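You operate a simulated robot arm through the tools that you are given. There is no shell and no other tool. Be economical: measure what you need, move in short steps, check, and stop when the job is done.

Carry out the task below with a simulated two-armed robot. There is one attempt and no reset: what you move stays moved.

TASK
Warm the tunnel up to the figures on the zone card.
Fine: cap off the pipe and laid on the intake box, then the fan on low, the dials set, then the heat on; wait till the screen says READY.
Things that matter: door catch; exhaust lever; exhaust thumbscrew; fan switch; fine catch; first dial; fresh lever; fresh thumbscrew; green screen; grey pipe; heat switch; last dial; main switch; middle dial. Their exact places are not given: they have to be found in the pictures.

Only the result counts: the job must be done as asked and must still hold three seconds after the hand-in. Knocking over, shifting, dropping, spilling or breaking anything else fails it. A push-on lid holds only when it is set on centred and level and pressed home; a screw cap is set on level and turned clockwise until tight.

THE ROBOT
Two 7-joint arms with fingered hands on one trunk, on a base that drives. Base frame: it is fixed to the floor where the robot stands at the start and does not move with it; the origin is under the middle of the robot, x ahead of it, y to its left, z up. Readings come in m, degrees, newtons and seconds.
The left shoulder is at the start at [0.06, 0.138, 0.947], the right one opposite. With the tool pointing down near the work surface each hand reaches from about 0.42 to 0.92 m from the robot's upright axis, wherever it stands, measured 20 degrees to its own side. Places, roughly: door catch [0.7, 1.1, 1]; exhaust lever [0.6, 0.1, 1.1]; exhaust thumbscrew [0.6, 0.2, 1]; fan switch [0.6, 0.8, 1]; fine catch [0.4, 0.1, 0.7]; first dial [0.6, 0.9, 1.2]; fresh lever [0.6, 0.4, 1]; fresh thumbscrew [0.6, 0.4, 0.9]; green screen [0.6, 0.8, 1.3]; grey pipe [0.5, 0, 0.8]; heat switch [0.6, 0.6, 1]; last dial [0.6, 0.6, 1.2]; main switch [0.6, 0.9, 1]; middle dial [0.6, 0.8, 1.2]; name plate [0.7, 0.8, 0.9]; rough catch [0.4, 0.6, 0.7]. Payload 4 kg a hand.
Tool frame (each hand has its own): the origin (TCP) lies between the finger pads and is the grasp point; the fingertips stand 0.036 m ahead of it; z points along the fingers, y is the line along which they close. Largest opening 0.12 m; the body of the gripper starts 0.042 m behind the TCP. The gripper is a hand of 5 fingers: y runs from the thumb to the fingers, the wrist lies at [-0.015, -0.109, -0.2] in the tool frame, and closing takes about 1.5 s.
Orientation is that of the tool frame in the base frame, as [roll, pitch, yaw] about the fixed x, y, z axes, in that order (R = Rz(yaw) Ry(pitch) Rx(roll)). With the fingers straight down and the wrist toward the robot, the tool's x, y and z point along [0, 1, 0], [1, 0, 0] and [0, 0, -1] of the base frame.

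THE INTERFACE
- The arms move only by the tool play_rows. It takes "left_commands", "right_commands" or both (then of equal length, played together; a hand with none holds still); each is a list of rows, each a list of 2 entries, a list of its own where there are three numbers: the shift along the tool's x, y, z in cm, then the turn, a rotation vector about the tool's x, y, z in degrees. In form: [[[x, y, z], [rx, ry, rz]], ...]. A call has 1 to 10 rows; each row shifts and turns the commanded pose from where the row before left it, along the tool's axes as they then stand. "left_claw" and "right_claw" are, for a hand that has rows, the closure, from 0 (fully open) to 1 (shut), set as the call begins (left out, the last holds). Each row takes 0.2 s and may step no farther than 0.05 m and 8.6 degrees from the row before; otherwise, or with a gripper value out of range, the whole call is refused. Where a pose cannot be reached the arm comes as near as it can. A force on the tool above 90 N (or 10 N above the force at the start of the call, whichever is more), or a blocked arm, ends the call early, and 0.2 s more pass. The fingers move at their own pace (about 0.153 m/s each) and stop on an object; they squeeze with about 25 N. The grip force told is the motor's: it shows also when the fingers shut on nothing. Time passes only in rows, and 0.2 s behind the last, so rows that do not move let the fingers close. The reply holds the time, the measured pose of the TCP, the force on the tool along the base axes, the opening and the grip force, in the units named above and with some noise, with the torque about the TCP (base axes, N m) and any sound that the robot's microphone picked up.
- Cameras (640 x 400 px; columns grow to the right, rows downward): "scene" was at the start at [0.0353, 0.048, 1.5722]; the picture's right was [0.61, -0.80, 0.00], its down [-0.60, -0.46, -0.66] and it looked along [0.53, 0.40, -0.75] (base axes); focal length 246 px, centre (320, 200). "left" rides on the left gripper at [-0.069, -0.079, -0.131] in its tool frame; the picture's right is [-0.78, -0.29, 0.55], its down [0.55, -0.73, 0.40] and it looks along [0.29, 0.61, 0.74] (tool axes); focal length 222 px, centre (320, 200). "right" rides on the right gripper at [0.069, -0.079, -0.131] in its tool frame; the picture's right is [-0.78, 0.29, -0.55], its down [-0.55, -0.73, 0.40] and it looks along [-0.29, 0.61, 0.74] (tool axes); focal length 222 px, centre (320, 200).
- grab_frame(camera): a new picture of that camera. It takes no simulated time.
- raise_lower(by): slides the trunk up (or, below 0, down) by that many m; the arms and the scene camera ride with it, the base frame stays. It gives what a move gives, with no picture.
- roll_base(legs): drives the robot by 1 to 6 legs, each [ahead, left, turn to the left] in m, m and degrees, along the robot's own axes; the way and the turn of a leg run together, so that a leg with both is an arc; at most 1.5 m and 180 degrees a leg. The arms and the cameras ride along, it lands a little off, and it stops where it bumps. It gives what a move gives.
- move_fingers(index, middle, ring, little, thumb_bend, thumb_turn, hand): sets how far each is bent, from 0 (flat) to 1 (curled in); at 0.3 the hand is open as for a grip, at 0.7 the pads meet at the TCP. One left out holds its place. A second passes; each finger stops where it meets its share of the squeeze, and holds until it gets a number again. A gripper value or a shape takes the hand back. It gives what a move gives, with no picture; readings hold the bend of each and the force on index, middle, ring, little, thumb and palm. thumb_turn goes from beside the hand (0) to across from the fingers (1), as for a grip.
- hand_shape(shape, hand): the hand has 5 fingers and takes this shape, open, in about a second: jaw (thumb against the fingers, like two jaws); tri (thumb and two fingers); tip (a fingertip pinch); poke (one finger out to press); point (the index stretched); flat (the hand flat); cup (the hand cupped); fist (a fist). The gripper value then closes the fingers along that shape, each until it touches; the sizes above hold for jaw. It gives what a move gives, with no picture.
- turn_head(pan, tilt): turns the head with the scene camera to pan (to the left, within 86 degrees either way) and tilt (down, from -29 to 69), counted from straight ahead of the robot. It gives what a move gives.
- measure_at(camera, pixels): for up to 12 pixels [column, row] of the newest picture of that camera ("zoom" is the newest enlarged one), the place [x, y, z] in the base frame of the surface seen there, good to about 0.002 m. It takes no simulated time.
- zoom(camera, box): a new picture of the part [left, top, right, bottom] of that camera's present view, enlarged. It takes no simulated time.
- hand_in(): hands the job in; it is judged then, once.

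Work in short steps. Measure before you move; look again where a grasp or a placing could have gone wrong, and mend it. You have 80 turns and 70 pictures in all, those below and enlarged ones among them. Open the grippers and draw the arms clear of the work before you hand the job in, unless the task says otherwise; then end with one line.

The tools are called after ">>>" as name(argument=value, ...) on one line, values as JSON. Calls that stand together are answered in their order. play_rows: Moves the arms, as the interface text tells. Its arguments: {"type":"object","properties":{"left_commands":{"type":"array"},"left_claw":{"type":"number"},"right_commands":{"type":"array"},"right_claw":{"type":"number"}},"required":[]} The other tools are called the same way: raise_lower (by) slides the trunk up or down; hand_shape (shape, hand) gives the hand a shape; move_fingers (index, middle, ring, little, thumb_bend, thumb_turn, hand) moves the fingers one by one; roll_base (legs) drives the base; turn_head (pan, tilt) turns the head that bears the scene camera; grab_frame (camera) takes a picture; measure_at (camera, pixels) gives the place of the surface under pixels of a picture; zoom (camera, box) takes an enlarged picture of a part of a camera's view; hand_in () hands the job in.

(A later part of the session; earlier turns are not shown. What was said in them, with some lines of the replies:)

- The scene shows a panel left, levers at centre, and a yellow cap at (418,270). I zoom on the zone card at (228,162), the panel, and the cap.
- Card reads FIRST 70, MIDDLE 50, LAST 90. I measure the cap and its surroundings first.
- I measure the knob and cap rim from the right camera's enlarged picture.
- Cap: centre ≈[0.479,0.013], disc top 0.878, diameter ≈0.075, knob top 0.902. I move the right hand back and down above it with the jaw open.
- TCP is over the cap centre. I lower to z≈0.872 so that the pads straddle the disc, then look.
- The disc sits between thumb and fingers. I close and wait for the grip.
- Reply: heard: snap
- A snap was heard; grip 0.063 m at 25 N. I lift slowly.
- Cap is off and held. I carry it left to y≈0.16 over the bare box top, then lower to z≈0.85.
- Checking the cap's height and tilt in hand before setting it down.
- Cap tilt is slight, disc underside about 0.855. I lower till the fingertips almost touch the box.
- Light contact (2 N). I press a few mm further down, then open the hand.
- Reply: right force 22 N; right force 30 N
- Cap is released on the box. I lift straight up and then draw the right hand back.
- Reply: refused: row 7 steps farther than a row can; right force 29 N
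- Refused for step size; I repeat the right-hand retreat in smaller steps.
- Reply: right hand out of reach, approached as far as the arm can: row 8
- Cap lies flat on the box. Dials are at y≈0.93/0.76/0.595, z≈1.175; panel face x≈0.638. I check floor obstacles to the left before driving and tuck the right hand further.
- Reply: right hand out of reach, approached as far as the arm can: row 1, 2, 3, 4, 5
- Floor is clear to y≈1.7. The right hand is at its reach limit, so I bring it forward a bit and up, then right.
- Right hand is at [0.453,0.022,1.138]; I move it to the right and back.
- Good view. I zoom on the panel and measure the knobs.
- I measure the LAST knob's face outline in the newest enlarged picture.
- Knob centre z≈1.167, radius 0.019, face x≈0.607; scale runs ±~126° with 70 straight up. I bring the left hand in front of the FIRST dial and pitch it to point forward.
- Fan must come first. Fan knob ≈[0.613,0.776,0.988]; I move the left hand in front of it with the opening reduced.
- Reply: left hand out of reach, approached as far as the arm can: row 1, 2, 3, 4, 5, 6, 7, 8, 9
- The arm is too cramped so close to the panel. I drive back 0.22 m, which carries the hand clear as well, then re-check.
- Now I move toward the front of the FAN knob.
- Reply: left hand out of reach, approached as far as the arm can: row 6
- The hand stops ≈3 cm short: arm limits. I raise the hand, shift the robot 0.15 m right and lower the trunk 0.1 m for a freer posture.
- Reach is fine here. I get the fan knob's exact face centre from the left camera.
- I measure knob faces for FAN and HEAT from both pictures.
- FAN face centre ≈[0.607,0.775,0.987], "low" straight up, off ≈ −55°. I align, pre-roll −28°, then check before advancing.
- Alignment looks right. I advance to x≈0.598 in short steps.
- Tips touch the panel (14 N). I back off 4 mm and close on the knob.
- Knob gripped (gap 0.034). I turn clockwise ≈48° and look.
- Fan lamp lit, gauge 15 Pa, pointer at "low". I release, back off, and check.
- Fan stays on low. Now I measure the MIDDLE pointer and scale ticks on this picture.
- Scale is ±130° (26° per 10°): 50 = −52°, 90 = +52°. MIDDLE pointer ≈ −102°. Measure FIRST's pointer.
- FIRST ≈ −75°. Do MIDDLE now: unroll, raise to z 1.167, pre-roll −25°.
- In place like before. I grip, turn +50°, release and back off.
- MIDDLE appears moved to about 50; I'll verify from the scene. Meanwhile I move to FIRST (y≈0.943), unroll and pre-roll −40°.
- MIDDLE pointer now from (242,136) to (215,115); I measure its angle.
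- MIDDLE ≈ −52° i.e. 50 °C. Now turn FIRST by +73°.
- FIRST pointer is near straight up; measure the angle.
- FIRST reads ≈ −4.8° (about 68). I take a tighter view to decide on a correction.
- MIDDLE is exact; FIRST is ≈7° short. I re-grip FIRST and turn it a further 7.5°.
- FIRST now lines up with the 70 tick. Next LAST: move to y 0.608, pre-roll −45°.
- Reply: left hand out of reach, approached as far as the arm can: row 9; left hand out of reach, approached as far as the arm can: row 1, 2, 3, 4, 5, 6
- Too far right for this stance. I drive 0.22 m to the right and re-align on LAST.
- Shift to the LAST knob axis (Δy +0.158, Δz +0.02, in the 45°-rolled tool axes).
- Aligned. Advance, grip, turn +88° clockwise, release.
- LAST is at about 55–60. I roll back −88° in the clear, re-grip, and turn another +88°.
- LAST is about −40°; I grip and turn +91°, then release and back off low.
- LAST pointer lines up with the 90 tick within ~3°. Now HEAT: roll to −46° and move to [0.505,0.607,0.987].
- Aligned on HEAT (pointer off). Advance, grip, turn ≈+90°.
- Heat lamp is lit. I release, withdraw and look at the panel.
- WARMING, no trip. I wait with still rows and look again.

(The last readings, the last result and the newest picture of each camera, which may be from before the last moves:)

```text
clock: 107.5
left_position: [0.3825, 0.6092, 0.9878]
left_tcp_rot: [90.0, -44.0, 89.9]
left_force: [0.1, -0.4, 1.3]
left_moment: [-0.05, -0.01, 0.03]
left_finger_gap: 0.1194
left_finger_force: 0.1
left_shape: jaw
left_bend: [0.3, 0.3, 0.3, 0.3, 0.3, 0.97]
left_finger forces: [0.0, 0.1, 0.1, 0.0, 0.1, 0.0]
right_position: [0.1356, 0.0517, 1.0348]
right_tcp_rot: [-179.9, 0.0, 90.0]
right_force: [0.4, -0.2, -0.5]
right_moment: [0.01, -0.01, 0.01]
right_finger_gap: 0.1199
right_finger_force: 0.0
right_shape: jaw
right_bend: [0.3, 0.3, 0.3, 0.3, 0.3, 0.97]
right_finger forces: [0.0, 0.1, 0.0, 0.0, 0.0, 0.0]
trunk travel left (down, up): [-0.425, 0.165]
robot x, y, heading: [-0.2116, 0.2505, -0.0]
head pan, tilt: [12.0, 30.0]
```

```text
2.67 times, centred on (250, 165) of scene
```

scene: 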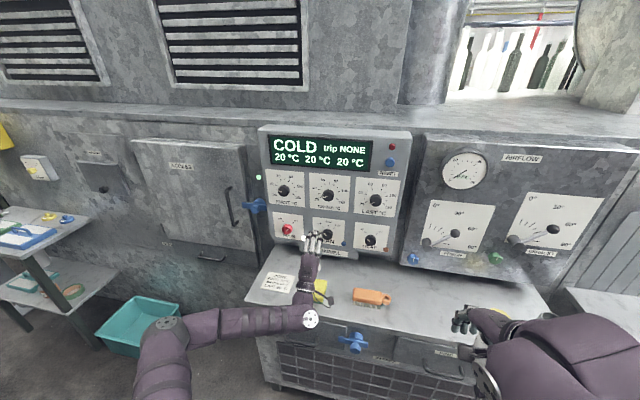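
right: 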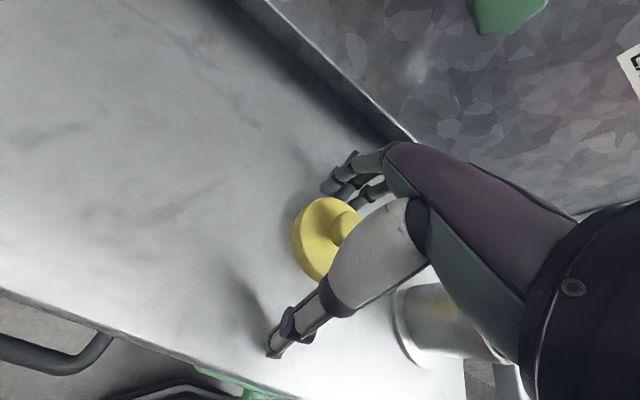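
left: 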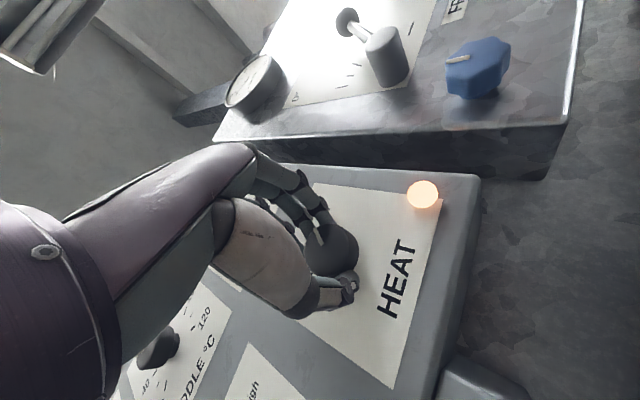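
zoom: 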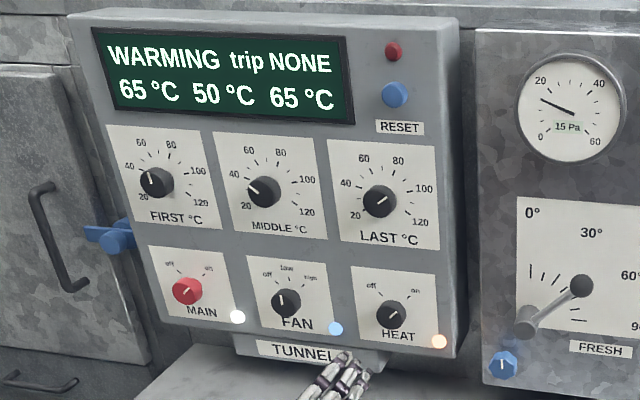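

Middle has levelled at 50. I wait some 7 s more and read again.

>>> play_rows(left_commands=[[[0, 0, 0], [0, 0, 0]], [[0, 0, 0], [0, 0, 0]], [[0, 0, 0], [0, 0, 0]], [[0, 0, 0], [0, 0, 0]], [[0, 0, 0], [0, 0, 0]], [[0, 0, 0], [0, 0, 0]], [[0, 0, 0], [0, 0, 0]], [[0, 0, 0], [0, 0, 0]], [[0, 0, 0], [0, 0, 0]], [[0, 0, 0], [0, 0, 0]]])

>>> play_rows(left_commands=[[[0, 0, 0], [0, 0, 0]], [[0, 0, 0], [0, 0, 0]], [[0, 0, 0], [0, 0, 0]], [[0, 0, 0], [0, 0, 0]], [[0, 0, 0], [0, 0, 0]], [[0, 0, 0], [0, 0, 0]], [[0, 0, 0], [0, 0, 0]], [[0, 0, 0], [0, 0, 0]], [[0, 0, 0], [0, 0, 0]], [[0, 0, 0], [0, 0, 0]]])

>>> play_rows(left_commands=[[[0, 0, 0], [0, 0, 0]], [[0, 0, 0], [0, 0, 0]], [[0, 0, 0], [0, 0, 0]], [[0, 0, 0], [0, 0, 0]], [[0, 0, 0], [0, 0, 0]], [[0, 0, 0], [0, 0, 0]], [[0, 0, 0], [0, 0, 0]], [[0, 0, 0], [0, 0, 0]], [[0, 0, 0], [0, 0, 0]], [[0, 0, 0], [0, 0, 0]]])

>>> zoom(camera="scene", box=[150, 90, 350, 240])

```text
clock: 109.7
left_position: [0.383, 0.6084, 0.9891]
left_tcp_rot: [90.1, -44.0, 89.9]
left_force: [-0.7, -0.2, 0.4]
left_moment: [0.0, 0.02, -0.01]
left_finger_gap: 0.1197
left_finger_force: 0.1
left_shape: jaw
left_bend: [0.3, 0.3, 0.3, 0.3, 0.3, 0.97]
left_finger forces: [0.0, 0.0, 0.0, 0.1, 0.0, 0.0]
right_position: [0.1367, 0.0525, 1.0361]
right_tcp_rot: [-180.0, 0.0, 90.0]
right_force: [0.5, 0.1, -0.1]
right_moment: [-0.05, 0.0, -0.02]
right_finger_gap: 0.1201
right_finger_force: 0.0
right_shape: jaw
right_bend: [0.3, 0.3, 0.3, 0.3, 0.3, 0.97]
right_finger forces: [0.1, 0.1, 0.1, 0.0, 0.1, 0.0]
trunk travel left (down, up): [-0.425, 0.165]
robot x, y, heading: [-0.2151, 0.25, -0.0]
head pan, tilt: [12.0, 30.0]
```

```text
clock: 111.9
left_position: [0.383, 0.6078, 0.9894]
left_tcp_rot: [90.0, -43.9, 89.9]
left_force: [-0.3, 0.1, -0.4]
left_moment: [0.0, 0.01, -0.01]
left_finger_gap: 0.1197
left_finger_force: 0.1
left_shape: jaw
left_bend: [0.3, 0.3, 0.3, 0.3, 0.3, 0.97]
left_finger forces: [0.2, 0.0, 0.0, 0.0, 0.0, 0.0]
right_position: [0.1356, 0.0504, 1.0363]
right_tcp_rot: [-179.9, 0.0, 90.0]
right_force: [0.1, -0.2, -0.3]
right_moment: [-0.05, 0.02, 0.06]
right_finger_gap: 0.12
right_finger_force: 0.1
right_shape: jaw
right_bend: [0.3, 0.3, 0.3, 0.3, 0.3, 0.97]
right_finger forces: [0.0, 0.1, 0.1, 0.0, 0.0, 0.0]
trunk travel left (down, up): [-0.425, 0.165]
robot x, y, heading: [-0.218, 0.2496, 0.1]
head pan, tilt: [12.0, 30.0]
```

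```text
clock: 114.1
left_position: [0.3827, 0.6089, 0.9895]
left_tcp_rot: [90.0, -44.1, 89.9]
left_force: [0.4, 0.3, 0.6]
left_moment: [0.0, 0.02, 0.02]
left_finger_gap: 0.1198
left_finger_force: 0.1
left_shape: jaw
left_bend: [0.3, 0.3, 0.3, 0.3, 0.3, 0.97]
left_finger forces: [0.0, 0.0, 0.1, 0.0, 0.1, 0.1]
right_position: [0.1363, 0.0506, 1.0364]
right_tcp_rot: [179.9, 0.0, 89.9]
right_force: [-0.4, 0.1, -0.5]
right_moment: [0.02, 0.03, -0.01]
right_finger_gap: 0.1198
right_finger_force: 0.1
right_shape: jaw
right_bend: [0.3, 0.3, 0.3, 0.3, 0.3, 0.97]
right_finger forces: [0.0, 0.0, 0.1, 0.0, 0.0, 0.0]
trunk travel left (down, up): [-0.425, 0.165]
robot x, y, heading: [-0.2157, 0.2496, 0.0]
head pan, tilt: [12.0, 30.0]
```

```text
2.67 times, centred on (250, 165) of scene
```

zoom: 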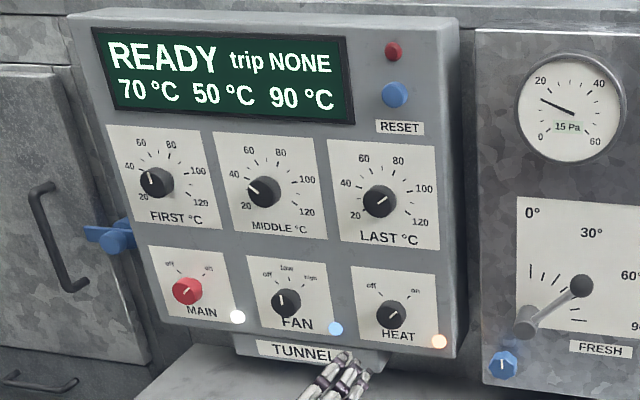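

READY at 70/50/90 °C. I drive back to clear the arms and check the cap and bench.

>>> roll_base(legs=[[-0.2, 0, 0]])

>>> turn_head(pan=0, tilt=40)

>>> grab_frame(camera="scene")

```text
clock: 115.7
left_position: [0.1834, 0.6099, 0.9905]
left_tcp_rot: [89.8, -44.0, 90.2]
left_force: [-1.1, -0.5, -0.3]
left_moment: [0.0, 0.01, -0.02]
left_finger_gap: 0.1196
left_finger_force: 0.0
left_shape: jaw
left_bend: [0.3, 0.3, 0.3, 0.3, 0.3, 0.97]
left_finger forces: [0.1, 0.0, 0.0, 0.0, 0.0, 0.0]
right_position: [-0.0619, 0.0513, 1.0373]
right_tcp_rot: [180.0, 0.0, 90.1]
right_force: [-0.3, 0.6, -0.8]
right_moment: [-0.02, -0.01, 0.0]
right_finger_gap: 0.1203
right_finger_force: 0.1
right_shape: jaw
right_bend: [0.3, 0.3, 0.3, 0.3, 0.3, 0.97]
right_finger forces: [0.0, 0.1, 0.0, 0.0, 0.1, 0.1]
trunk travel left (down, up): [-0.425, 0.165]
robot x, y, heading: [-0.413, 0.2477, -0.1]
head pan, tilt: [12.0, 30.0]
```

```text
clock: 116.4
left_position: [0.1843, 0.6087, 0.9883]
left_tcp_rot: [90.0, -44.0, 90.0]
left_force: [0.0, -0.3, 0.6]
left_moment: [-0.01, 0.01, -0.01]
left_finger_gap: 0.1198
left_finger_force: 0.1
left_shape: jaw
left_bend: [0.3, 0.3, 0.3, 0.3, 0.3, 0.97]
left_finger forces: [0.0, 0.1, 0.1, 0.0, 0.1, 0.0]
right_position: [-0.0609, 0.0513, 1.0362]
right_tcp_rot: [180.0, 0.0, 90.1]
right_force: [0.0, -0.2, 0.0]
right_moment: [0.02, -0.03, -0.02]
right_finger_gap: 0.1197
right_finger_force: 0.0
right_shape: jaw
right_bend: [0.3, 0.3, 0.3, 0.3, 0.3, 0.97]
right_finger forces: [0.0, 0.0, 0.0, 0.0, 0.1, 0.0]
trunk travel left (down, up): [-0.425, 0.165]
robot x, y, heading: [-0.4166, 0.2503, -0.1]
head pan, tilt: [0.0, 40.0]
```

```text
11 pictures are left
```

scene: 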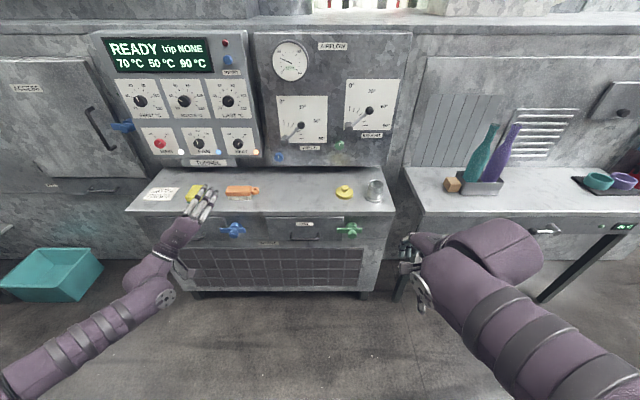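

The screen still reads READY 70/50/90, the cap lies on the box beside the open pipe, and everything else is in place. I hand in.

>>> hand_in()

```text
The job is handed in.
```

The tunnel is warmed up: the screen reads READY at 70/50/90 °C, matching the zone card, with the cap off the pipe and laid on the intake box, the fan on low and the heat on.
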